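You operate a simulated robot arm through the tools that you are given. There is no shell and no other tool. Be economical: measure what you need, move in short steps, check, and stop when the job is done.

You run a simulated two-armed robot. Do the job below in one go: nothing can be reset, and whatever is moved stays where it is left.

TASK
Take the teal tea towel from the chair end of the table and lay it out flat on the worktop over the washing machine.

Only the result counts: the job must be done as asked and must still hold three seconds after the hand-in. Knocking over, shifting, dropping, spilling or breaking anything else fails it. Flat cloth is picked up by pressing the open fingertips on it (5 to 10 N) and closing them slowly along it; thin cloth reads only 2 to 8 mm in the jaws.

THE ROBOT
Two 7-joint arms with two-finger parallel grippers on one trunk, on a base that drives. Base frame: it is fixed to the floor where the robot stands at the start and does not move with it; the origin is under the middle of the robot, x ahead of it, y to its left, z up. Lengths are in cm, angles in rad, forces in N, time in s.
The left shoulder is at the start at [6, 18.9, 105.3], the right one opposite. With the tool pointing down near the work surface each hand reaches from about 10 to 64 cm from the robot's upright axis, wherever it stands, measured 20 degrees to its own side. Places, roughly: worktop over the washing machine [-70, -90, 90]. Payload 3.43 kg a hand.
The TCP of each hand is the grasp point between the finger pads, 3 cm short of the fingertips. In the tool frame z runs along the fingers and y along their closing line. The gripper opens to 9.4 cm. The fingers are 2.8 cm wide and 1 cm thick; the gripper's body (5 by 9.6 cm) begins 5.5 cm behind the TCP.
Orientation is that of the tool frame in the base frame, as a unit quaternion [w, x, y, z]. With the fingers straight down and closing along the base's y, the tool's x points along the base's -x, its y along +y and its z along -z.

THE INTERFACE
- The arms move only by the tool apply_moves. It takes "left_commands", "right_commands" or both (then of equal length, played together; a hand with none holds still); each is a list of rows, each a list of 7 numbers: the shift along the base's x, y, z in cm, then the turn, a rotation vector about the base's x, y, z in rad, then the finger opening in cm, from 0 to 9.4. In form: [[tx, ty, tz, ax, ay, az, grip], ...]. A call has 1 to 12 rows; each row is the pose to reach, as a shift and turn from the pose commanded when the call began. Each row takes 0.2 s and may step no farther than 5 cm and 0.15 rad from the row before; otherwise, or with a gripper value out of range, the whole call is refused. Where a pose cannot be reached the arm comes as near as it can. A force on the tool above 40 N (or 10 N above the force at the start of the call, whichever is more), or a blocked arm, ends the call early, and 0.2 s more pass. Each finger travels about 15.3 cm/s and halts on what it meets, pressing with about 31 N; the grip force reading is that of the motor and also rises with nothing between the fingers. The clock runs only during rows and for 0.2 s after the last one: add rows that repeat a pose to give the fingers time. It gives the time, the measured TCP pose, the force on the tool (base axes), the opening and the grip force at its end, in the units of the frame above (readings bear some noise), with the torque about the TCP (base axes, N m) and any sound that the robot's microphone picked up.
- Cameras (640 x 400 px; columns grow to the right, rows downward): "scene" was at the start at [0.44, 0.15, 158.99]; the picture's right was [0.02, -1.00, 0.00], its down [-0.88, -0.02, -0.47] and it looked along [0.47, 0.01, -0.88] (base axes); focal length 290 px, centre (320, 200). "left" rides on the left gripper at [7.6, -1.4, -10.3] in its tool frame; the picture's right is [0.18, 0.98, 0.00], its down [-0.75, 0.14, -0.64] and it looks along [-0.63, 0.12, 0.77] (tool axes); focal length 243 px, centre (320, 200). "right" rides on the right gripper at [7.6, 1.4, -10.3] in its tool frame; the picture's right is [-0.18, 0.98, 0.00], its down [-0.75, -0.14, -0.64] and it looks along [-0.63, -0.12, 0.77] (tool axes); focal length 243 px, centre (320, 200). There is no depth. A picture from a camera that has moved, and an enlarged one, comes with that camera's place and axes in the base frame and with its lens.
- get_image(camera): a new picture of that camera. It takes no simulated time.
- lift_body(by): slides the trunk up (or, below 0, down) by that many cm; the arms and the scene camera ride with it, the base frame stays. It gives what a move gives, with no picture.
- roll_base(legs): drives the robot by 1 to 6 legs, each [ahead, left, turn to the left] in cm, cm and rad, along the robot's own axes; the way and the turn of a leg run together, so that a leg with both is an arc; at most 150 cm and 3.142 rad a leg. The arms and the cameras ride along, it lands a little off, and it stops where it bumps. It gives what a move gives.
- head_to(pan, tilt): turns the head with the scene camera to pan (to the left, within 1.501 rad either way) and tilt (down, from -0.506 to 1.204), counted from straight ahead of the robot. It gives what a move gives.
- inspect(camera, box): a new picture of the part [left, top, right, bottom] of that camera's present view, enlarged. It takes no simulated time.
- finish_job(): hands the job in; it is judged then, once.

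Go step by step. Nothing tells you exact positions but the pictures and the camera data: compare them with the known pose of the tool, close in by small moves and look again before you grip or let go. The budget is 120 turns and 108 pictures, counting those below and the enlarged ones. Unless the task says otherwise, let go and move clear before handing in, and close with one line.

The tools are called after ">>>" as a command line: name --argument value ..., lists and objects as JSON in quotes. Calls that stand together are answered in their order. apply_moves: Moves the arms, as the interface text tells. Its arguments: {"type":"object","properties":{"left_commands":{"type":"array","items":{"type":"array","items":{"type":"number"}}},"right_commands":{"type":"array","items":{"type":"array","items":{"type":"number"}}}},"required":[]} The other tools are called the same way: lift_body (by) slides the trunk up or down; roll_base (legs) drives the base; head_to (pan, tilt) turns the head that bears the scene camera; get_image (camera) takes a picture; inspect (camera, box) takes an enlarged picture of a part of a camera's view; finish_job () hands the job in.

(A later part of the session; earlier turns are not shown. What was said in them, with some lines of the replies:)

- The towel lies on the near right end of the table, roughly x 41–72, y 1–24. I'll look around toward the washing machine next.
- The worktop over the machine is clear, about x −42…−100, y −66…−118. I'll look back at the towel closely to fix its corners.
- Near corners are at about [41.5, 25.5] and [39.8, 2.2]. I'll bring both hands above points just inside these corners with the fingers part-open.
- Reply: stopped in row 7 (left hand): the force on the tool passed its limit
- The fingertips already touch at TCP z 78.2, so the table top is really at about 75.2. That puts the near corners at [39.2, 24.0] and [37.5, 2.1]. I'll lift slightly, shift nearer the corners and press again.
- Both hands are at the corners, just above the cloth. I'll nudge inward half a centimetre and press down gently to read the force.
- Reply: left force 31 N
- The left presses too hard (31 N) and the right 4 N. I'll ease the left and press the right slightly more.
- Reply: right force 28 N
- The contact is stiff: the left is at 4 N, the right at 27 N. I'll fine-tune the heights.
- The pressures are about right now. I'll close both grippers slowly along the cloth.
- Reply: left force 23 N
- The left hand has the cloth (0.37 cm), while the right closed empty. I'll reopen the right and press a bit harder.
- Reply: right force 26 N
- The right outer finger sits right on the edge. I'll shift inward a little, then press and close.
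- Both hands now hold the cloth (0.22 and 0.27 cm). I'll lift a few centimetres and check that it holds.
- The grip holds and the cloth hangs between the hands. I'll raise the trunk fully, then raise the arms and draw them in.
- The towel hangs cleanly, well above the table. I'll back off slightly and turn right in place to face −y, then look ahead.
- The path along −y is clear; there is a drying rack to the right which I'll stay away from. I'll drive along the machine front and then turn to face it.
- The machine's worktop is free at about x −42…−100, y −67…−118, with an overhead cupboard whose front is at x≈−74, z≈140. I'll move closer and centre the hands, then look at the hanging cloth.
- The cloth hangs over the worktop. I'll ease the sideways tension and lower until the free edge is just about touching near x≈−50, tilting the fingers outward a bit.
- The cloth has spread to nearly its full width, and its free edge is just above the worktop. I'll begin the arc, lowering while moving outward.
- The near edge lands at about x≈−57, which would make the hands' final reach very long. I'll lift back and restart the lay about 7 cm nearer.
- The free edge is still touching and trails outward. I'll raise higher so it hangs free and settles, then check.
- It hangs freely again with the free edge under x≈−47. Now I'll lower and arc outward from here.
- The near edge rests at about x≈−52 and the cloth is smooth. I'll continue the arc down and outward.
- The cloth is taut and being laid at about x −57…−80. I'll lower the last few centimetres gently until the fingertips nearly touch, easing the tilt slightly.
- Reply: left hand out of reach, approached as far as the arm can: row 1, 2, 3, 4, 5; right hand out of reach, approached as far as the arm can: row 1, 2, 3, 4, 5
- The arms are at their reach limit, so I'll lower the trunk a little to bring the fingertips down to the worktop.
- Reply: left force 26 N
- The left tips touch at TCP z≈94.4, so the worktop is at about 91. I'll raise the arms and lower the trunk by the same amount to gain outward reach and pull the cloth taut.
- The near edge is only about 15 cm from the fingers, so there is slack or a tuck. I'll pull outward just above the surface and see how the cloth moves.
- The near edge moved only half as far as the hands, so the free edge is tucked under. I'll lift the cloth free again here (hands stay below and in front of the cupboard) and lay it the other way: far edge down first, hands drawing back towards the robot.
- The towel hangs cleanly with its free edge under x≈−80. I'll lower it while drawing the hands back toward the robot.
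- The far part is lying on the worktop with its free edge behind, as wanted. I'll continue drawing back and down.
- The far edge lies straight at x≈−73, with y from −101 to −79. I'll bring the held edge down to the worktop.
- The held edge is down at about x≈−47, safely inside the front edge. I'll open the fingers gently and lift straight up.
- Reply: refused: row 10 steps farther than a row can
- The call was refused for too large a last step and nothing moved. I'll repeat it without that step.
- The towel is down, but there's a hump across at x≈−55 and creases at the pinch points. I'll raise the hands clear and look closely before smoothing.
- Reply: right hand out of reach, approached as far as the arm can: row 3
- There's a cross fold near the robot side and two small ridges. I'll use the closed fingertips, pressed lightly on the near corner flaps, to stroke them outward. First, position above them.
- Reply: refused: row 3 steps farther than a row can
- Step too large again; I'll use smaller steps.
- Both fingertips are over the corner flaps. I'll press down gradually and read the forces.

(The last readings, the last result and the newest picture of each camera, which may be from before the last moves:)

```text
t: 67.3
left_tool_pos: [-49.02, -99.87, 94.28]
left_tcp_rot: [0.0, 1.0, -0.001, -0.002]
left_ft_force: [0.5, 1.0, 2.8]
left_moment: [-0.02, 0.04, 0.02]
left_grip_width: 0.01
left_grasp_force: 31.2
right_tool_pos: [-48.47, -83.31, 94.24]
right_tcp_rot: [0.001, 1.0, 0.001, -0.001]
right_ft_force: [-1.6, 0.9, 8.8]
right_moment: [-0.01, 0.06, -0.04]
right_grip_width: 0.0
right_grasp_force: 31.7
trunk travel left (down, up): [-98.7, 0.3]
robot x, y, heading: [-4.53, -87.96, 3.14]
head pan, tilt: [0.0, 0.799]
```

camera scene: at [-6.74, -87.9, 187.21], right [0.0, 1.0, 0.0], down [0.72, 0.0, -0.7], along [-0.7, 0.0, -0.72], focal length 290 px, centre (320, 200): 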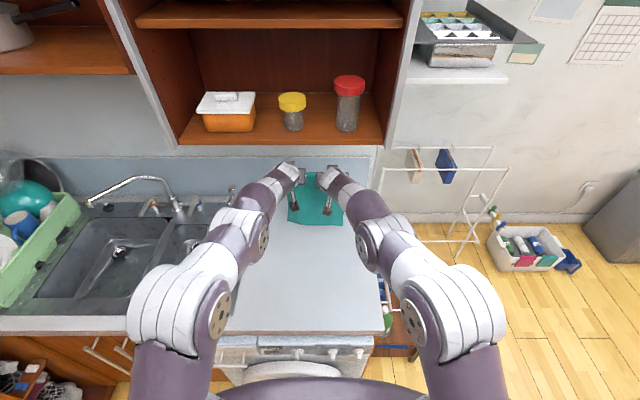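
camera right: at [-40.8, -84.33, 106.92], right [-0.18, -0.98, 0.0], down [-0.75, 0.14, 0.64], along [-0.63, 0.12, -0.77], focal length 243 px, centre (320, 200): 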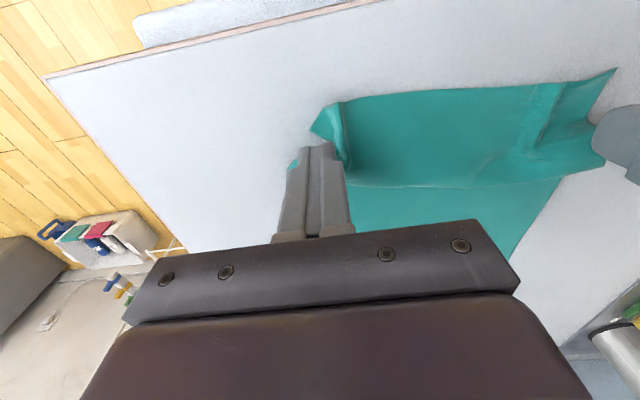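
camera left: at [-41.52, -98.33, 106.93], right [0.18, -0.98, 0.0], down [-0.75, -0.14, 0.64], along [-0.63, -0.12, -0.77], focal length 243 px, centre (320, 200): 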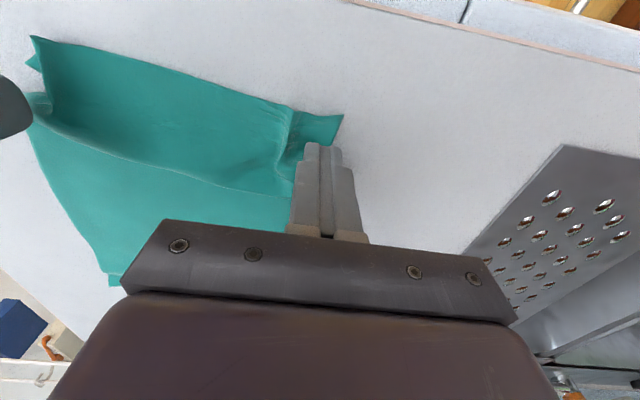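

Contact is 3 N and 9 N. I'll add a touch more on the left and drag the flaps apart.

>>> apply_moves --left_commands '[[0, 0, -0.1, 0, 0, 0, 0], [0, -0.6, -0.1, 0, 0, 0, 0], [0, -1.2, -0.1, 0, 0, 0, 0], [0, -1.8, -0.1, 0, 0, 0, 0], [0, -2.4, -0.1, 0, 0, 0, 0]]' --right_commands '[[0, 0, -0.03, 0, 0, 0, 0], [0, 0.6, -0.03, 0, 0, 0, 0], [0, 1.2, -0.03, 0, 0, 0, 0], [0, 1.8, -0.03, 0, 0, 0, 0], [0, 2.4, -0.03, 0, 0, 0, 0]]'

>>> get_image --camera "right"

>>> get_image --camera "left"

```text
t: 68.5
left_tool_pos: [-49.18, -102.31, 94.22]
left_tcp_rot: [0.0, 1.0, 0.0, -0.003]
left_ft_force: [0.2, 2.9, 11.7]
left_moment: [0.16, 0.12, -0.04]
left_grip_width: 0.02
left_grasp_force: 31.3
right_tool_pos: [-48.35, -80.66, 94.2]
right_tcp_rot: [0.001, 1.0, 0.001, 0.0]
right_ft_force: [-0.2, -1.2, 2.6]
right_moment: [-0.08, 0.05, 0.01]
right_grip_width: 0.0
right_grasp_force: 30.8
trunk travel left (down, up): [-98.7, 0.3]
robot x, y, heading: [-4.61, -88.1, 3.142]
head pan, tilt: [0.0, 0.799]
```

```text
47 pictures are left
camera right: at [-40.69, -82.11, 104.35], right [-0.18, -0.98, 0.0], down [-0.75, 0.14, 0.64], along [-0.63, 0.12, -0.77], focal length 243 px, centre (320, 200)
```

right: 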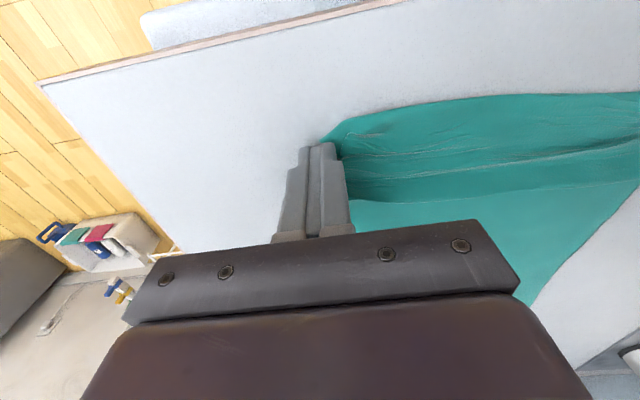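

```text
46 pictures are left
camera left: at [-41.52, -100.94, 104.36], right [0.18, -0.98, 0.0], down [-0.75, -0.14, 0.65], along [-0.63, -0.12, -0.76], focal length 243 px, centre (320, 200)
```

left: 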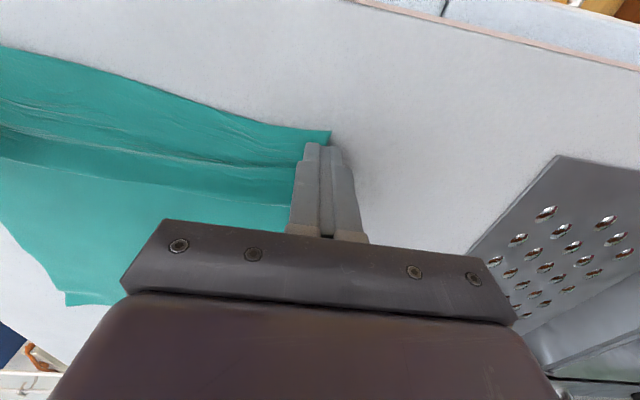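

The ridges are pulled out. Still pressing, I'll drag both near corners about 2 cm towards the robot to take out the cross fold.

>>> apply_moves --left_commands '[[0, 0, 0, 0, 0, 0, 0], [0.5, 0, 0, 0, 0, 0, 0], [1.0, 0, 0, 0, 0, 0, 0], [1.5, 0, 0, 0, 0, 0, 0], [2, 0, 0, 0, 0, 0, 0]]' --right_commands '[[0, 0, -0.06, 0, 0, 0, 0], [0.5, 0.1, -0.06, 0, 0, 0, 0], [1.0, 0.2, -0.06, 0, 0, 0, 0], [1.5, 0.2, -0.06, 0, 0, 0, 0], [2, 0.2, -0.06, 0, 0, 0, 0]]'

>>> get_image --camera "right"

>>> get_image --camera "left"

>>> inspect --camera "scene" --box '[260, 235, 372, 325]'

```text
t: 69.7
left_tool_pos: [-47.19, -102.42, 94.18]
left_tcp_rot: [0.0, 1.0, -0.001, -0.001]
left_ft_force: [-1.2, 2.6, 11.6]
left_moment: [0.13, 0.25, 0.02]
left_grip_width: 0.02
left_grasp_force: 30.7
right_tool_pos: [-46.36, -80.61, 94.12]
right_tcp_rot: [-0.001, 1.0, 0.0, 0.001]
right_ft_force: [-1.2, -2.2, 5.4]
right_moment: [-0.11, 0.08, 0.01]
right_grip_width: 0.01
right_grasp_force: 31.5
trunk travel left (down, up): [-98.7, 0.3]
robot x, y, heading: [-4.61, -88.39, 3.139]
head pan, tilt: [0.0, 0.799]
```

```text
45 pictures are left
camera right: at [-38.74, -82.0, 104.32], right [-0.18, -0.98, 0.0], down [-0.75, 0.14, 0.64], along [-0.63, 0.12, -0.77], focal length 243 px, centre (320, 200)
```

right: 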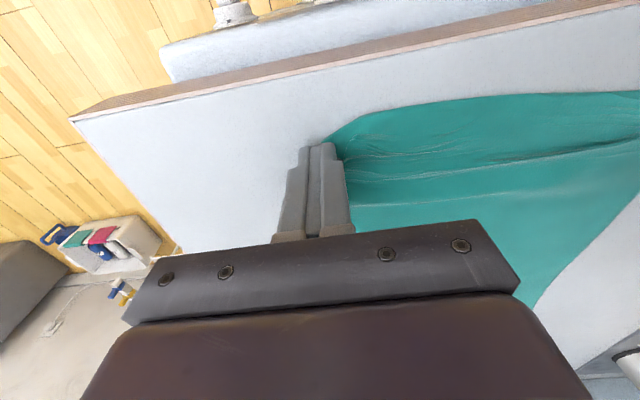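

```text
44 pictures are left
camera left: at [-39.48, -101.03, 104.37], right [0.18, -0.98, 0.0], down [-0.75, -0.14, 0.64], along [-0.63, -0.12, -0.76], focal length 243 px, centre (320, 200)
```

left: 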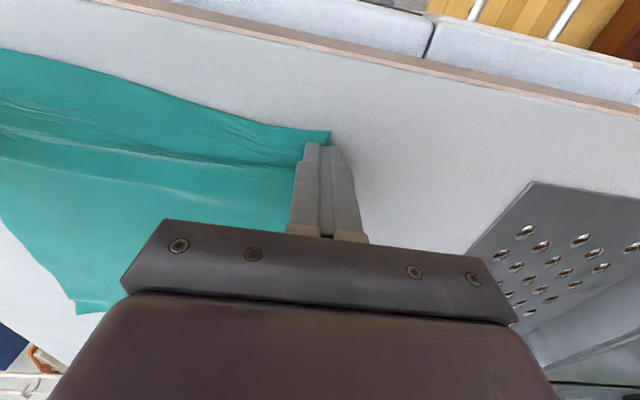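

```text
4.44 times, centred on (316, 280) of scene
camera zoom: at [-6.53, -87.85, 187.21], right [0.0, 1.0, 0.0], down [0.72, 0.0, -0.7], along [-0.7, 0.0, -0.72], focal length 1288 px, centre (338, -156)
```

zoom: 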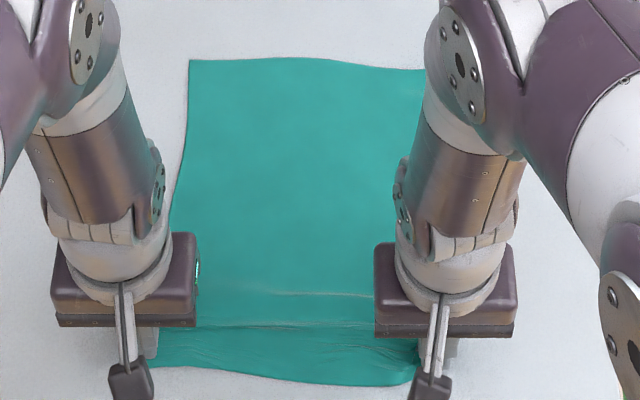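

Nearly flat, with the near edge at about −44.4 (worktop front at −41). I'll lift off and look from above.

>>> apply_moves --left_commands '[[0, 0, 1, 0, 0, 0, 0], [0, 0, 4, 0, 0, 0, 0], [0, -3, 8, 0, 0, 0, 0], [2, -6, 11, 0, 0, 0, 0], [4, -8, 14, 0, 0, 0, 0]]' --right_commands '[[0, 0, 1, 0, 0, 0, 0], [0, 0, 4, 0, 0, 0, 0], [0, 3, 8, 0, 0, 0, 0], [2, 6, 11, 0, 0, 0, 0], [4, 8, 14, 0, 0, 0, 0]]'

>>> inspect --camera "scene" --box '[260, 235, 372, 325]'

>>> get_image --camera "right"

```text
t: 70.9
left_tool_pos: [-42.89, -110.24, 108.2]
left_tcp_rot: [0.001, 1.0, -0.001, -0.003]
left_ft_force: [0.3, 0.0, -0.1]
left_moment: [0.0, 0.06, -0.02]
left_grip_width: 0.0
left_grasp_force: 31.0
right_tool_pos: [-42.15, -72.72, 108.45]
right_tcp_rot: [0.0, 1.0, 0.0, -0.001]
right_ft_force: [0.1, -0.7, 0.3]
right_moment: [0.0, 0.02, -0.02]
right_grip_width: 0.0
right_grasp_force: 30.7
trunk travel left (down, up): [-98.7, 0.3]
robot x, y, heading: [-4.54, -87.92, 3.141]
head pan, tilt: [0.0, 0.799]
```

```text
4.44 times, centred on (316, 280) of scene
camera zoom: at [-6.2, -87.87, 187.21], right [0.0, 1.0, 0.0], down [0.72, 0.0, -0.7], along [-0.7, 0.0, -0.72], focal length 1288 px, centre (338, -156)
```

zoom: 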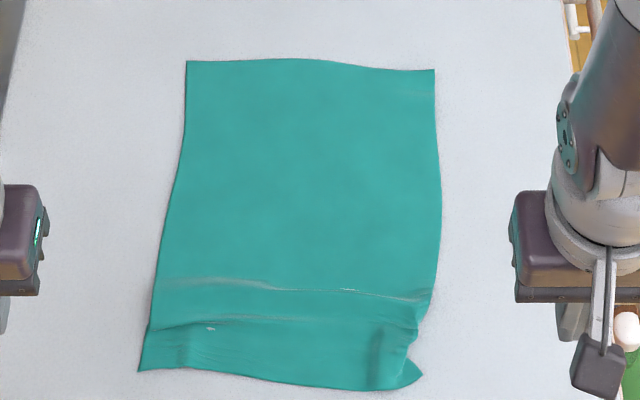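

```text
41 pictures are left
camera right: at [-34.55, -74.09, 118.54], right [-0.18, -0.98, 0.0], down [-0.75, 0.14, 0.64], along [-0.63, 0.12, -0.77], focal length 243 px, centre (320, 200)
```

right: 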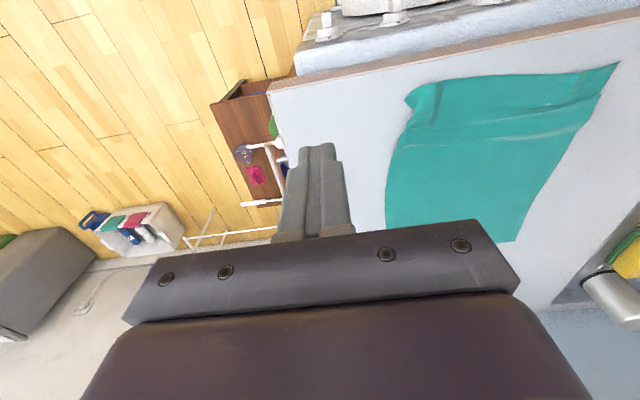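

Nearly flat; the right near corner is still a little crumpled. I'll press there again and drag it outward.

>>> apply_moves --right_commands '[[-2.6, -4, 0, 0, 0, 0, 0], [-5, -8, -1, 0, 0, 0, 0], [-5, -10.6, -4, 0, 0, 0, 0], [-5, -10.6, -8.5, 0, 0, 0, 0], [-5, -10.6, -12, 0, 0, 0, 0], [-5, -10.6, -13.8, 0, 0, 0, 0], [-5, -10.6, -14.1, 0, 0, 0, 0], [-5, -10.6, -14.2, 0, 0, 0, 0], [-5, -10.6, -14.25, 0, 0, 0, 0]]'

>>> get_image --camera "right"

```text
t: 72.8
left_tool_pos: [-43.03, -110.38, 108.11]
left_tcp_rot: [0.0, 1.0, -0.001, -0.003]
left_ft_force: [0.0, 0.3, 0.2]
left_moment: [0.0, 0.0, -0.01]
left_grip_width: 0.0
left_grasp_force: 31.0
right_tool_pos: [-47.63, -83.26, 94.28]
right_tcp_rot: [0.002, 1.0, 0.001, -0.004]
right_ft_force: [3.2, 4.2, 27.3]
right_moment: [0.24, -0.32, -0.01]
right_grip_width: 0.0
right_grasp_force: 30.7
trunk travel left (down, up): [-98.7, 0.3]
robot x, y, heading: [-4.84, -87.97, 3.14]
head pan, tilt: [0.0, 0.799]
stopped in row 9 (right hand): the force on the tool passed its limit (the readings are from after the stop); the commanded pose is now the measured one
```

```text
40 pictures are left
camera right: at [-39.91, -84.66, 104.27], right [-0.18, -0.98, 0.0], down [-0.75, 0.14, 0.65], along [-0.64, 0.12, -0.76], focal length 243 px, centre (320, 200)
```

right: 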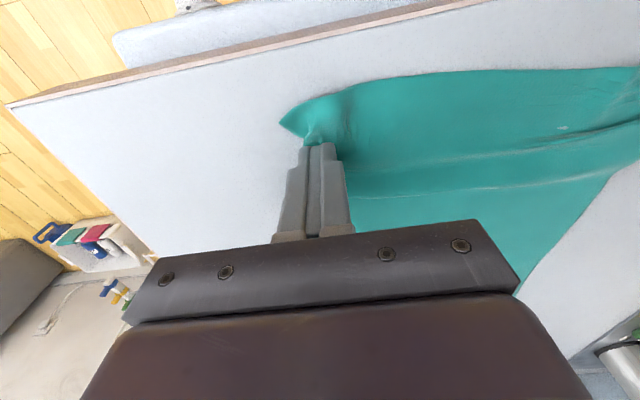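

I'm pressing just behind the corner; I'll ease the force and drag outward.

>>> apply_moves --right_commands '[[0, 0, 0.1, 0, 0, 0, 0], [0, 0.6, 0.08, 0, 0, 0, 0], [0, 1.2, 0.05, 0, 0, 0, 0], [0, 1.8, 0.03, 0, 0, 0, 0], [0, 2.2, 0.02, 0, 0, 0, 0], [0, 2.2, 0.02, 0, 0, 0, 0]]'

>>> get_image --camera "right"

```text
t: 74.2
left_tool_pos: [-42.8, -110.46, 108.14]
left_tcp_rot: [-0.002, 1.0, -0.001, -0.003]
left_ft_force: [-0.7, 0.4, -0.2]
left_moment: [0.01, 0.01, -0.03]
left_grip_width: 0.0
left_grasp_force: 31.2
right_tool_pos: [-47.64, -81.18, 94.18]
right_tcp_rot: [0.001, 1.0, 0.001, -0.005]
right_ft_force: [-1.7, -6.5, 31.1]
right_moment: [-0.07, -0.12, -0.05]
right_grip_width: 0.01
right_grasp_force: 31.1
trunk travel left (down, up): [-98.7, 0.3]
robot x, y, heading: [-4.73, -88.11, 3.141]
head pan, tilt: [0.0, 0.799]
```

```text
39 pictures are left
camera right: at [-39.83, -82.54, 104.26], right [-0.18, -0.98, 0.0], down [-0.75, 0.14, 0.65], along [-0.64, 0.12, -0.76], focal length 243 px, centre (320, 200)
```

right: 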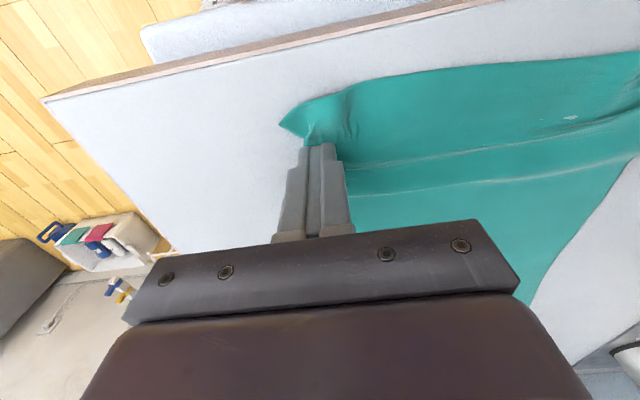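

The corner moved outward. I'll lift off and inspect.

>>> apply_moves --right_commands '[[0, 0, 1, 0, 0, 0, 0], [0, 0, 4, 0, 0, 0, 0], [0, 3, 8, 0, 0, 0, 0], [1, 6, 11, 0, 0, 0, 0], [2, 8, 14, 0, 0, 0, 0]]'

>>> inspect --camera "scene" --box '[260, 235, 372, 325]'

>>> inspect --camera "right" --box '[340, 30, 640, 250]'

```text
t: 75.4
left_tool_pos: [-42.96, -110.34, 108.08]
left_tcp_rot: [0.0, 1.0, -0.001, -0.001]
left_ft_force: [0.7, -0.1, 0.3]
left_moment: [0.0, 0.03, 0.0]
left_grip_width: 0.01
left_grasp_force: 31.0
right_tool_pos: [-45.49, -73.23, 108.03]
right_tcp_rot: [0.0, 1.0, 0.0, -0.002]
right_ft_force: [-0.6, -0.1, -0.7]
right_moment: [-0.01, 0.0, -0.03]
right_grip_width: 0.0
right_grasp_force: 31.6
trunk travel left (down, up): [-98.7, 0.3]
robot x, y, heading: [-4.46, -88.03, 3.141]
head pan, tilt: [0.0, 0.799]
```

```text
4.44 times, centred on (316, 280) of scene
camera zoom: at [-6.46, -87.89, 187.21], right [0.0, 1.0, 0.0], down [0.72, 0.0, -0.7], along [-0.7, 0.0, -0.72], focal length 1288 px, centre (338, -156)
```

zoom: 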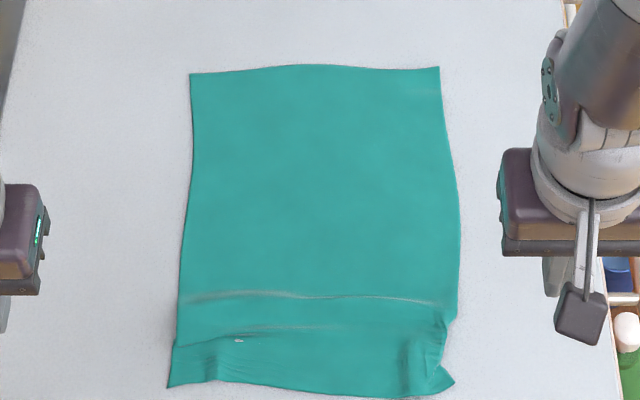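

```text
1.82 times, centred on (490, 140) of right
camera zoom: at [-37.82, -74.52, 118.01], right [-0.18, -0.98, 0.0], down [-0.75, 0.14, 0.65], along [-0.63, 0.12, -0.76], focal length 441 px, centre (11, 309)
```

zoom: 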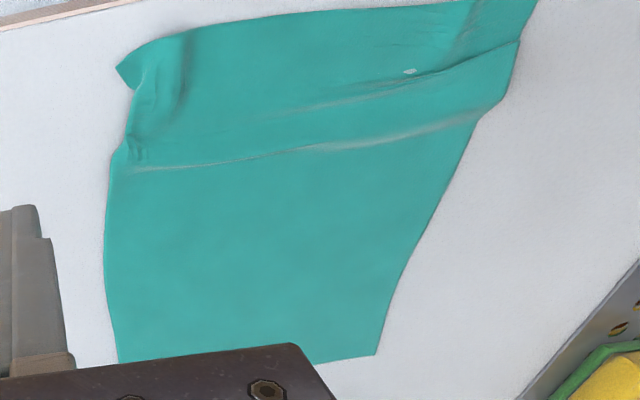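

It's quite flat now, but the near edge has only about 2.5 cm to the front edge. I'll press on the far part with both hands and slide the towel a few cm inward, which also stretches out the ripples. First I'll move over the far corners.

>>> apply_moves --left_commands '[[0, 0, 4, 0, 0.05, 0, 0], [-3, 2, 7, 0, 0.1, 0, 0], [-7, 4, 8, 0, 0.15, 0, 0], [-11, 6, 8, 0, 0.2, 0, 0], [-15, 8, 8, 0, 0.25, 0, 0], [-19, 10, 8, 0, 0.3, 0, 0], [-22.5, 12, 8, 0, 0.35, 0, 0], [-25, 13, 8, 0, 0.4, 0, 0]]' --right_commands '[[0, 0, 4, 0, 0.05, 0, 0], [-3, -1.5, 7, 0, 0.1, 0, 0], [-6, -3, 8, 0, 0.15, 0, 0], [-9, -4.5, 8, 0, 0.2, 0, 0], [-12.5, -6, 8, 0, 0.25, 0, 0], [-16, -8, 8, 0, 0.3, 0, 0], [-19.5, -9.5, 8, 0, 0.35, 0, 0], [-22.5, -10.5, 8, 0, 0.4, 0, 0]]'

>>> lift_body --by -14

>>> get_image --camera "right"

>>> get_image --camera "left"

```text
t: 77.2
left_tool_pos: [-68.28, -97.32, 115.96]
left_tcp_rot: [0.0, 0.98, -0.001, -0.2]
left_ft_force: [-0.3, -0.4, 0.4]
left_moment: [0.02, 0.01, -0.04]
left_grip_width: 0.0
left_grasp_force: 31.0
right_tool_pos: [-68.16, -83.48, 115.97]
right_tcp_rot: [0.001, 0.98, 0.0, -0.2]
right_ft_force: [-0.3, -0.3, 0.2]
right_moment: [0.0, -0.05, 0.01]
right_grip_width: 0.0
right_grasp_force: 31.4
trunk travel left (down, up): [-98.7, 0.3]
robot x, y, heading: [-4.58, -87.71, 3.139]
head pan, tilt: [0.0, 0.799]
```

```text
t: 78.9
left_tool_pos: [-68.12, -97.42, 101.93]
left_tcp_rot: [0.0, 0.98, -0.001, -0.2]
left_ft_force: [-0.3, 0.3, -0.6]
left_moment: [0.04, -0.01, 0.02]
left_grip_width: 0.0
left_grasp_force: 30.8
right_tool_pos: [-68.09, -83.47, 102.02]
right_tcp_rot: [0.001, 0.98, 0.0, -0.201]
right_ft_force: [-0.3, -0.3, 0.7]
right_moment: [0.01, 0.01, 0.0]
right_grip_width: 0.0
right_grasp_force: 31.6
trunk travel left (down, up): [-84.7, 14.3]
robot x, y, heading: [-4.39, -87.73, 3.141]
head pan, tilt: [0.0, 0.799]
```

```text
36 pictures are left
camera right: at [-57.07, -84.82, 108.29], right [-0.17, -0.98, 0.07], down [-0.44, 0.14, 0.89], along [-0.88, 0.12, -0.46], focal length 243 px, centre (320, 200)
```

right: 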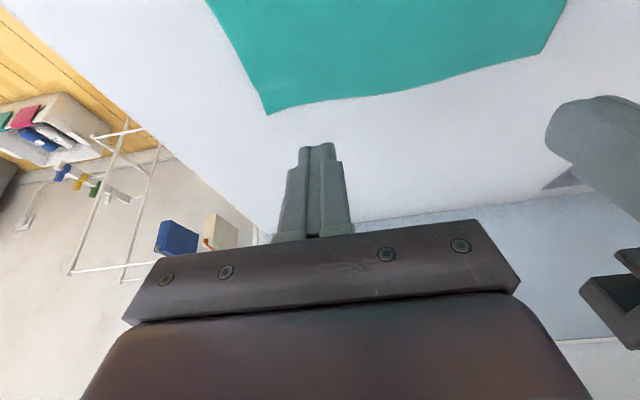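

```text
35 pictures are left
camera left: at [-57.07, -96.05, 108.37], right [0.17, -0.98, -0.07], down [-0.44, -0.14, 0.89], along [-0.88, -0.12, -0.46], focal length 243 px, centre (320, 200)
```

left: 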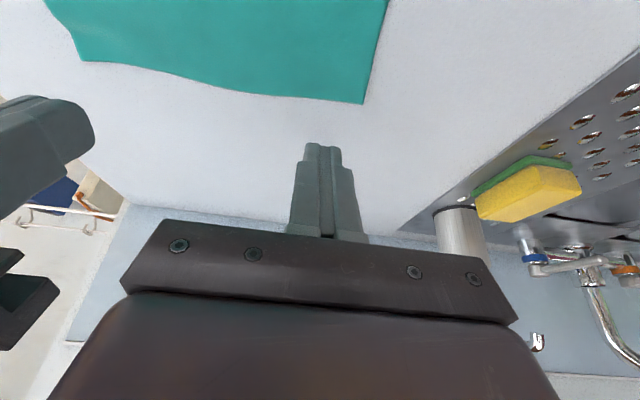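

The far corners are at about [−72, −79] and [−71, −101]; the hands are just inside them. I'll lower to contact.

>>> apply_moves --left_commands '[[0, 0, -3, 0, 0, 0, 0], [0, 0, -6, 0, 0, 0, 0], [0, 0, -7, 0, 0, 0, 0], [0, 0, -7.4, 0, 0, 0, 0], [0, 0, -7.5, 0, 0, 0, 0], [0, 0, -7.5, 0, 0, 0, 0]]' --right_commands '[[0, 0, -3, 0, 0, 0, 0], [0, 0, -6, 0, 0, 0, 0], [0, 0, -7, 0, 0, 0, 0], [0, 0, -7.4, 0, 0, 0, 0], [0, 0, -7.5, 0, 0, 0, 0], [0, 0, -7.5, 0, 0, 0, 0]]'

```text
t: 80.3
left_tool_pos: [-68.22, -97.42, 94.42]
left_tcp_rot: [0.001, 0.98, 0.0, -0.2]
left_ft_force: [-0.2, -0.4, -0.3]
left_moment: [-0.02, 0.0, -0.01]
left_grip_width: 0.0
left_grasp_force: 30.9
right_tool_pos: [-68.05, -83.43, 94.43]
right_tcp_rot: [0.001, 0.98, 0.0, -0.201]
right_ft_force: [0.0, -0.7, 0.5]
right_moment: [0.0, -0.02, 0.01]
right_grip_width: 0.0
right_grasp_force: 31.3
trunk travel left (down, up): [-84.7, 14.3]
robot x, y, heading: [-4.34, -87.54, 3.143]
head pan, tilt: [0.0, 0.799]
```

>>> apply_moves --left_commands '[[0, 0, -0.15, 0, 0, 0, 0], [0, 0, -0.25, 0, 0, 0, 0], [0, 0, -0.25, 0, 0, 0, 0]]' --right_commands '[[0, 0, -0.15, 0, 0, 0, 0], [0, 0, -0.25, 0, 0, 0, 0], [0, 0, -0.25, 0, 0, 0, 0]]'

```text
t: 81.1
left_tool_pos: [-68.08, -97.49, 94.45]
left_tcp_rot: [0.0, 0.979, -0.001, -0.202]
left_ft_force: [-1.1, -0.8, 6.1]
left_moment: [-0.01, 0.02, 0.01]
left_grip_width: 0.0
left_grasp_force: 31.3
right_tool_pos: [-68.18, -83.51, 94.34]
right_tcp_rot: [0.002, 0.979, -0.001, -0.203]
right_ft_force: [-1.6, 1.3, 10.0]
right_moment: [0.04, 0.02, 0.03]
right_grip_width: 0.0
right_grasp_force: 30.7
trunk travel left (down, up): [-84.7, 14.3]
robot x, y, heading: [-4.79, -87.87, 3.141]
head pan, tilt: [0.0, 0.799]
```

Both tips press at 6–10 N. I'll drag 5 cm inward slowly.

>>> apply_moves --left_commands '[[-0.5, 0, -0.04, 0, 0, 0, 0], [-1, 0, -0.04, 0, 0, 0, 0], [-1.5, 0, -0.04, 0, 0, 0, 0], [-2, 0, -0.04, 0, 0, 0, 0], [-2.5, 0, -0.04, 0, 0, 0, 0], [-3, 0, -0.04, 0, 0, 0, 0], [-3.5, 0, -0.04, 0, 0, 0, 0], [-4, 0, -0.04, 0, 0, 0, 0], [-4.5, 0, -0.04, 0, 0, 0, 0], [-5, 0, -0.04, 0, 0, 0, 0]]' --right_commands '[[-0.5, 0, 0, 0, 0, 0, 0], [-1, 0, 0, 0, 0, 0, 0], [-1.5, 0, 0, 0, 0, 0, 0], [-2, 0, 0, 0, 0, 0, 0], [-2.5, 0, 0, 0, 0, 0, 0], [-3, 0, 0, 0, 0, 0, 0], [-3.5, 0, 0, 0, 0, 0, 0], [-4, 0, 0, 0, 0, 0, 0], [-4.5, 0, 0, 0, 0, 0, 0], [-5, 0, 0, 0, 0, 0, 0]]'

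>>> get_image --camera "right"

>>> inspect --camera "scene" --box '[240, 195, 400, 325]'

```text
t: 83.3
left_tool_pos: [-72.95, -97.42, 94.38]
left_tcp_rot: [0.001, 0.979, 0.0, -0.202]
left_ft_force: [3.4, 0.9, 16.6]
left_moment: [0.03, -0.09, 0.0]
left_grip_width: 0.0
left_grasp_force: 31.2
right_tool_pos: [-72.8, -83.46, 94.39]
right_tcp_rot: [0.002, 0.979, 0.001, -0.203]
right_ft_force: [0.6, -1.0, 3.0]
right_moment: [0.01, -0.04, -0.02]
right_grip_width: 0.0
right_grasp_force: 31.4
trunk travel left (down, up): [-84.7, 14.3]
robot x, y, heading: [-5.04, -87.92, 3.138]
head pan, tilt: [0.0, 0.799]
```

```text
34 pictures are left
camera right: at [-61.84, -84.77, 100.7], right [-0.17, -0.98, 0.08], down [-0.44, 0.14, 0.89], along [-0.88, 0.12, -0.45], focal length 243 px, centre (320, 200)
```

right: 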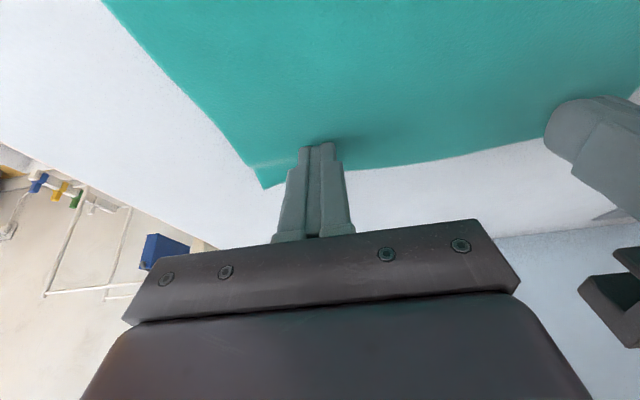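

```text
3.08 times, centred on (320, 260) of scene
camera zoom: at [-6.22, -87.83, 173.23], right [0.0, 1.0, 0.0], down [0.72, 0.0, -0.7], along [-0.7, 0.0, -0.72], focal length 892 px, centre (320, 15)
```

zoom: 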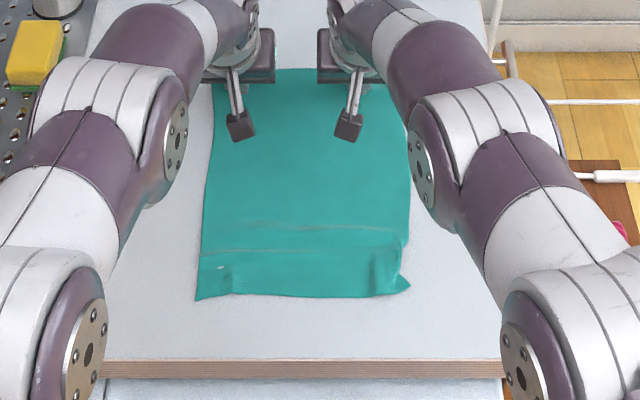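

The towel slid inward cleanly; near edge is now at x≈−47.6. I'll lift off and draw back, then check the near corners.

>>> apply_moves --left_commands '[[0, 0, 1, 0, 0, 0, 0], [0, 0, 4, 0, 0, 0, 0], [0, 0, 8, 0, 0, 0, 0], [4, 0, 11, 0, -0.1, 0, 0], [8, 0, 13, 0, -0.2, 0, 0], [12, -1, 14, 0, -0.3, 0, 0], [16, -2, 14, 0, -0.4, 0, 0], [20, -4, 14, 0, -0.4, 0, 0], [24, -6, 14, 0, -0.4, 0, 0], [27, -9, 14, 0, -0.4, 0, 0]]' --right_commands '[[0, 0, 1, 0, 0, 0, 0], [0, 0, 4, 0, 0, 0, 0], [0, 0, 8, 0, 0, 0, 0], [4, 0, 11, 0, -0.1, 0, 0], [8, 0, 13, 0, -0.2, 0, 0], [12, 1, 14, 0, -0.3, 0, 0], [16, 2, 14, 0, -0.4, 0, 0], [20, 4, 14, 0, -0.4, 0, 0], [24, 6, 14, 0, -0.4, 0, 0], [27, 9, 14, 0, -0.4, 0, 0]]'

>>> inspect --camera "scene" --box '[260, 210, 380, 300]'

>>> get_image --camera "right"

>>> get_image --camera "left"

```text
t: 85.5
left_tool_pos: [-45.99, -106.45, 108.41]
left_tcp_rot: [0.001, 1.0, -0.001, -0.003]
left_ft_force: [-0.1, 0.0, -0.1]
left_moment: [0.01, 0.03, 0.03]
left_grip_width: 0.0
left_grasp_force: 30.4
right_tool_pos: [-45.82, -74.24, 108.49]
right_tcp_rot: [0.001, 1.0, 0.0, -0.003]
right_ft_force: [1.0, 0.1, -0.3]
right_moment: [-0.02, 0.02, 0.02]
right_grip_width: 0.0
right_grasp_force: 31.7
trunk travel left (down, up): [-84.7, 14.3]
robot x, y, heading: [-4.98, -87.88, 3.14]
head pan, tilt: [0.0, 0.799]
```

```text
4.44 times, centred on (320, 255) of scene
camera zoom: at [-6.41, -87.87, 173.21], right [0.0, 1.0, 0.0], down [0.72, 0.0, -0.7], along [-0.7, 0.0, -0.72], focal length 1288 px, centre (320, -44)
```

zoom: 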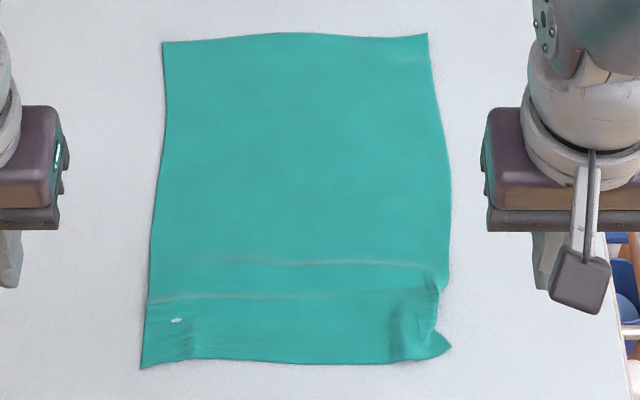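

```text
31 pictures are left
camera right: at [-38.16, -75.65, 118.56], right [-0.18, -0.98, 0.0], down [-0.75, 0.14, 0.65], along [-0.64, 0.12, -0.76], focal length 243 px, centre (320, 200)
```

right: 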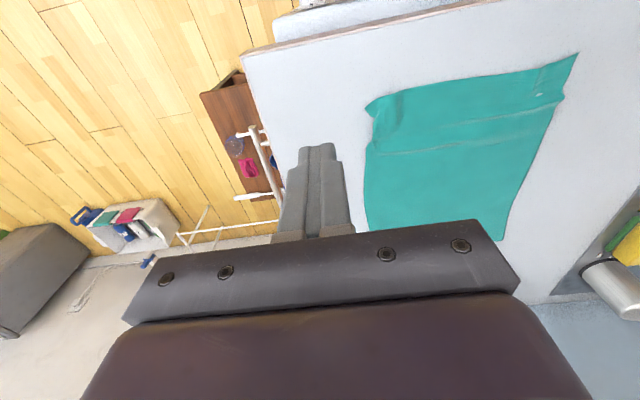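

```text
30 pictures are left
camera left: at [-38.33, -105.1, 118.55], right [0.18, -0.98, 0.0], down [-0.75, -0.14, 0.65], along [-0.64, -0.12, -0.76], focal length 243 px, centre (320, 200)
```

left: 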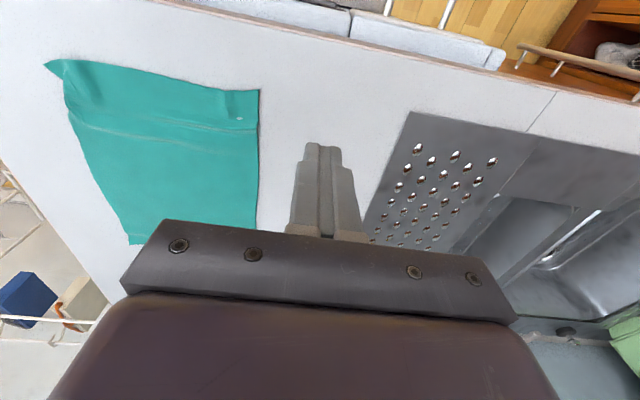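

It's flat except for a small crease at the right near corner. One more gentle stroke on both near corners, the left as anchor and the right dragging outward.

>>> apply_moves --left_commands '[[-1.5, 3.5, 0, 0, 0, 0, 0], [-3, 7.2, -2, 0, 0, 0, 0], [-3, 7.2, -6.5, 0, 0, 0, 0], [-3, 7.2, -11, 0, 0, 0, 0], [-3, 7.2, -13.5, 0, 0, 0, 0], [-3, 7.2, -13.9, 0, 0, 0, 0], [-3, 7.2, -13.9, 0, 0, 0, 0]]' --right_commands '[[-1.5, -3, 0, 0, 0, 0, 0], [-2.8, -6, -2, 0, 0, 0, 0], [-2.8, -6, -6.5, 0, 0, 0, 0], [-2.8, -6, -11, 0, 0, 0, 0], [-2.8, -6, -13.5, 0, 0, 0, 0], [-2.8, -6, -13.9, 0, 0, 0, 0], [-2.8, -6, -13.9, 0, 0, 0, 0]]'

>>> get_image --camera "right"

```text
t: 87.1
left_tool_pos: [-49.18, -99.19, 94.21]
left_tcp_rot: [-0.001, 1.0, -0.002, 0.0]
left_ft_force: [0.7, -0.9, 1.2]
left_moment: [0.02, -0.01, -0.04]
left_grip_width: 0.0
left_grasp_force: 30.8
right_tool_pos: [-48.85, -80.4, 94.37]
right_tcp_rot: [0.001, 1.0, 0.0, -0.002]
right_ft_force: [0.5, -0.4, 0.1]
right_moment: [0.0, 0.0, -0.03]
right_grip_width: 0.0
right_grasp_force: 31.2
trunk travel left (down, up): [-84.7, 14.3]
robot x, y, heading: [-4.8, -87.87, 3.14]
head pan, tilt: [0.0, 0.799]
```

```text
29 pictures are left
camera right: at [-41.27, -81.71, 104.58], right [-0.18, -0.98, 0.0], down [-0.75, 0.14, 0.65], along [-0.63, 0.12, -0.76], focal length 243 px, centre (320, 200)
```

right: 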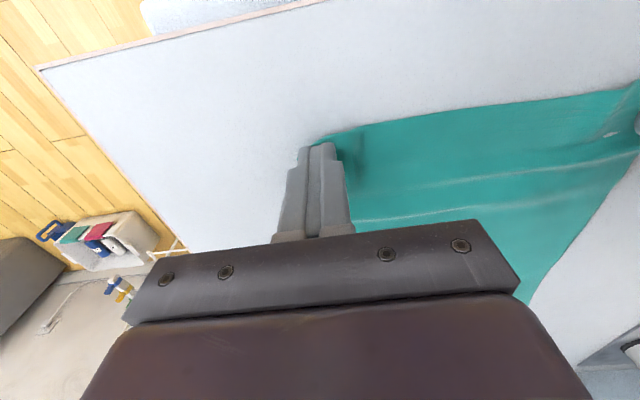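

Right on the corner flap. I'll press slightly more and drag outward.

>>> apply_moves --left_commands '[[0, 0, -0.1, 0, 0, 0, 0], [0, 0, -0.12, 0, 0, 0, 0], [0.2, -0.1, -0.12, 0, 0, 0, 0], [0.5, -0.2, -0.12, 0, 0, 0, 0], [0.7, -0.3, -0.12, 0, 0, 0, 0], [0.8, -0.4, -0.12, 0, 0, 0, 0]]' --right_commands '[[0, 0, -0.15, 0, 0, 0, 0], [0, 0, -0.3, 0, 0, 0, 0], [0.2, 0.4, -0.3, 0, 0, 0, 0], [0.5, 0.8, -0.3, 0, 0, 0, 0], [0.7, 1.2, -0.3, 0, 0, 0, 0], [0.8, 1.6, -0.3, 0, 0, 0, 0]]'

>>> get_image --camera "right"

```text
t: 88.5
left_tool_pos: [-48.15, -99.68, 94.26]
left_tcp_rot: [-0.001, 1.0, -0.001, -0.003]
left_ft_force: [0.3, 0.2, 0.6]
left_moment: [-0.01, -0.02, -0.02]
left_grip_width: 0.0
left_grasp_force: 31.5
right_tool_pos: [-48.11, -79.0, 94.12]
right_tcp_rot: [0.001, 1.0, 0.0, -0.004]
right_ft_force: [-3.1, -5.5, 27.0]
right_moment: [-0.19, 0.29, 0.05]
right_grip_width: 0.0
right_grasp_force: 30.6
trunk travel left (down, up): [-84.7, 14.3]
robot x, y, heading: [-4.48, -87.9, 3.141]
head pan, tilt: [0.0, 0.799]
```

```text
28 pictures are left
camera right: at [-40.42, -80.36, 104.24], right [-0.18, -0.98, 0.0], down [-0.75, 0.14, 0.65], along [-0.64, 0.12, -0.76], focal length 243 px, centre (320, 200)
```

right: 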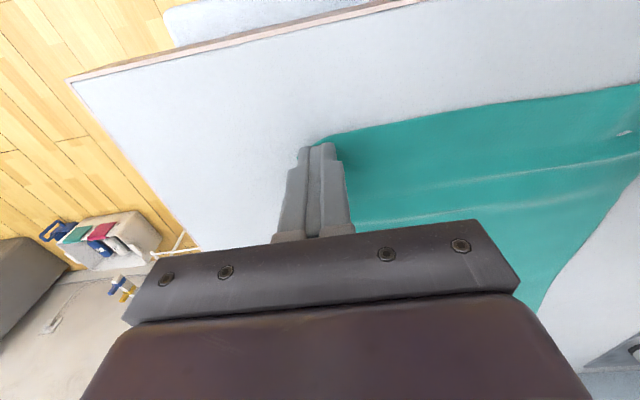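

The corner is pulled out flat. I'll lift off straight up, move the hands clear and inspect.

>>> apply_moves --left_commands '[[0, 0, 1, 0, 0, 0, 0], [0, 0, 4, 0, 0, 0, 0], [0, 0, 8, 0, 0, 0, 0], [2, -2, 12, 0, 0, 0, 0], [5, -4, 14, 0, 0, 0, 0], [9, -5, 16, 0, 0, 0, 0], [13, -5, 16, 0, 0, 0, 0], [17, -5, 16, 0, 0, 0, 0]]' --right_commands '[[0, 0, 1, 0, 0, 0, 0], [0, 0, 4, 0, 0, 0, 0], [0, 0, 8, 0, 0, 0, 0], [2, 2, 12, 0, 0, 0, 0], [5, 4, 14, 0, 0, 0, 0], [9, 5, 16, 0, 0, 0, 0], [13, 5, 16, 0, 0, 0, 0], [17, 5, 16, 0, 0, 0, 0]]'

>>> inspect --camera "scene" --box '[260, 210, 380, 300]'

>>> get_image --camera "scene"

```text
t: 90.3
left_tool_pos: [-30.93, -104.56, 110.4]
left_tcp_rot: [0.0, 1.0, -0.001, -0.002]
left_ft_force: [0.7, -0.4, -0.1]
left_moment: [0.01, 0.03, -0.01]
left_grip_width: 0.0
left_grasp_force: 31.2
right_tool_pos: [-30.66, -73.99, 110.16]
right_tcp_rot: [0.001, 1.0, 0.0, -0.004]
right_ft_force: [0.1, 0.4, 1.2]
right_moment: [0.02, 0.07, -0.02]
right_grip_width: 0.0
right_grasp_force: 30.9
trunk travel left (down, up): [-84.7, 14.3]
robot x, y, heading: [-4.47, -87.68, 3.144]
head pan, tilt: [0.0, 0.799]
```

```text
4.44 times, centred on (320, 255) of scene
camera zoom: at [-6.29, -87.88, 173.22], right [0.0, 1.0, 0.0], down [0.72, 0.0, -0.7], along [-0.7, 0.0, -0.72], focal length 1288 px, centre (320, -44)
```

zoom: 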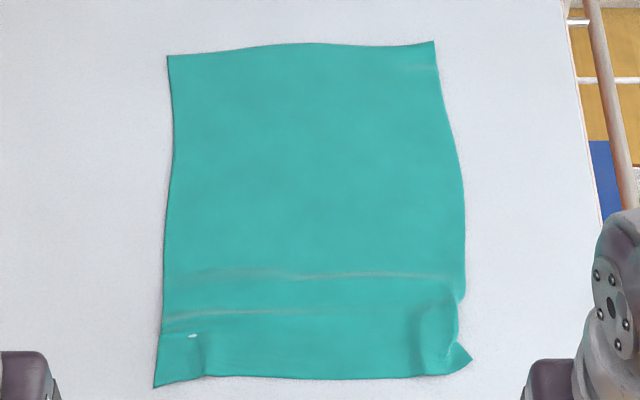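

```text
26 pictures are left
camera scene: at [-6.29, -87.88, 173.22], right [0.0, 1.0, 0.0], down [0.72, 0.0, -0.7], along [-0.7, 0.0, -0.72], focal length 290 px, centre (320, 200)
```

scene: 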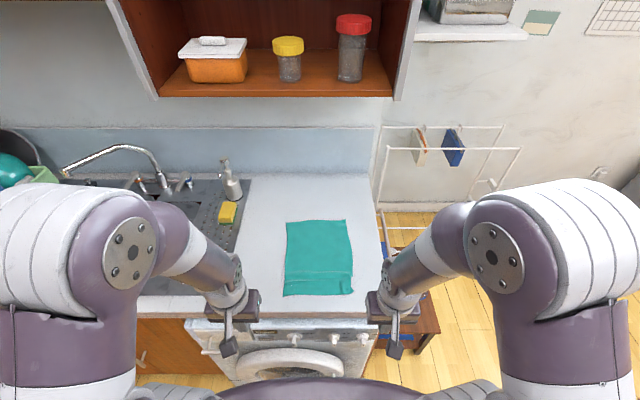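

The towel lies spread out on the worktop over the washing machine, fully inside its edges and with only slight ripples. The hands are open of it and clear, so I'm handing in.

>>> finish_job

```text
The job is handed in.
```

The teal tea towel is spread out on the worktop over the washing machine. It is fully inside the edges, with only slight ripples and a small crease at the near right corner. I released it, moved both hands clear, and saw nothing else disturbed.
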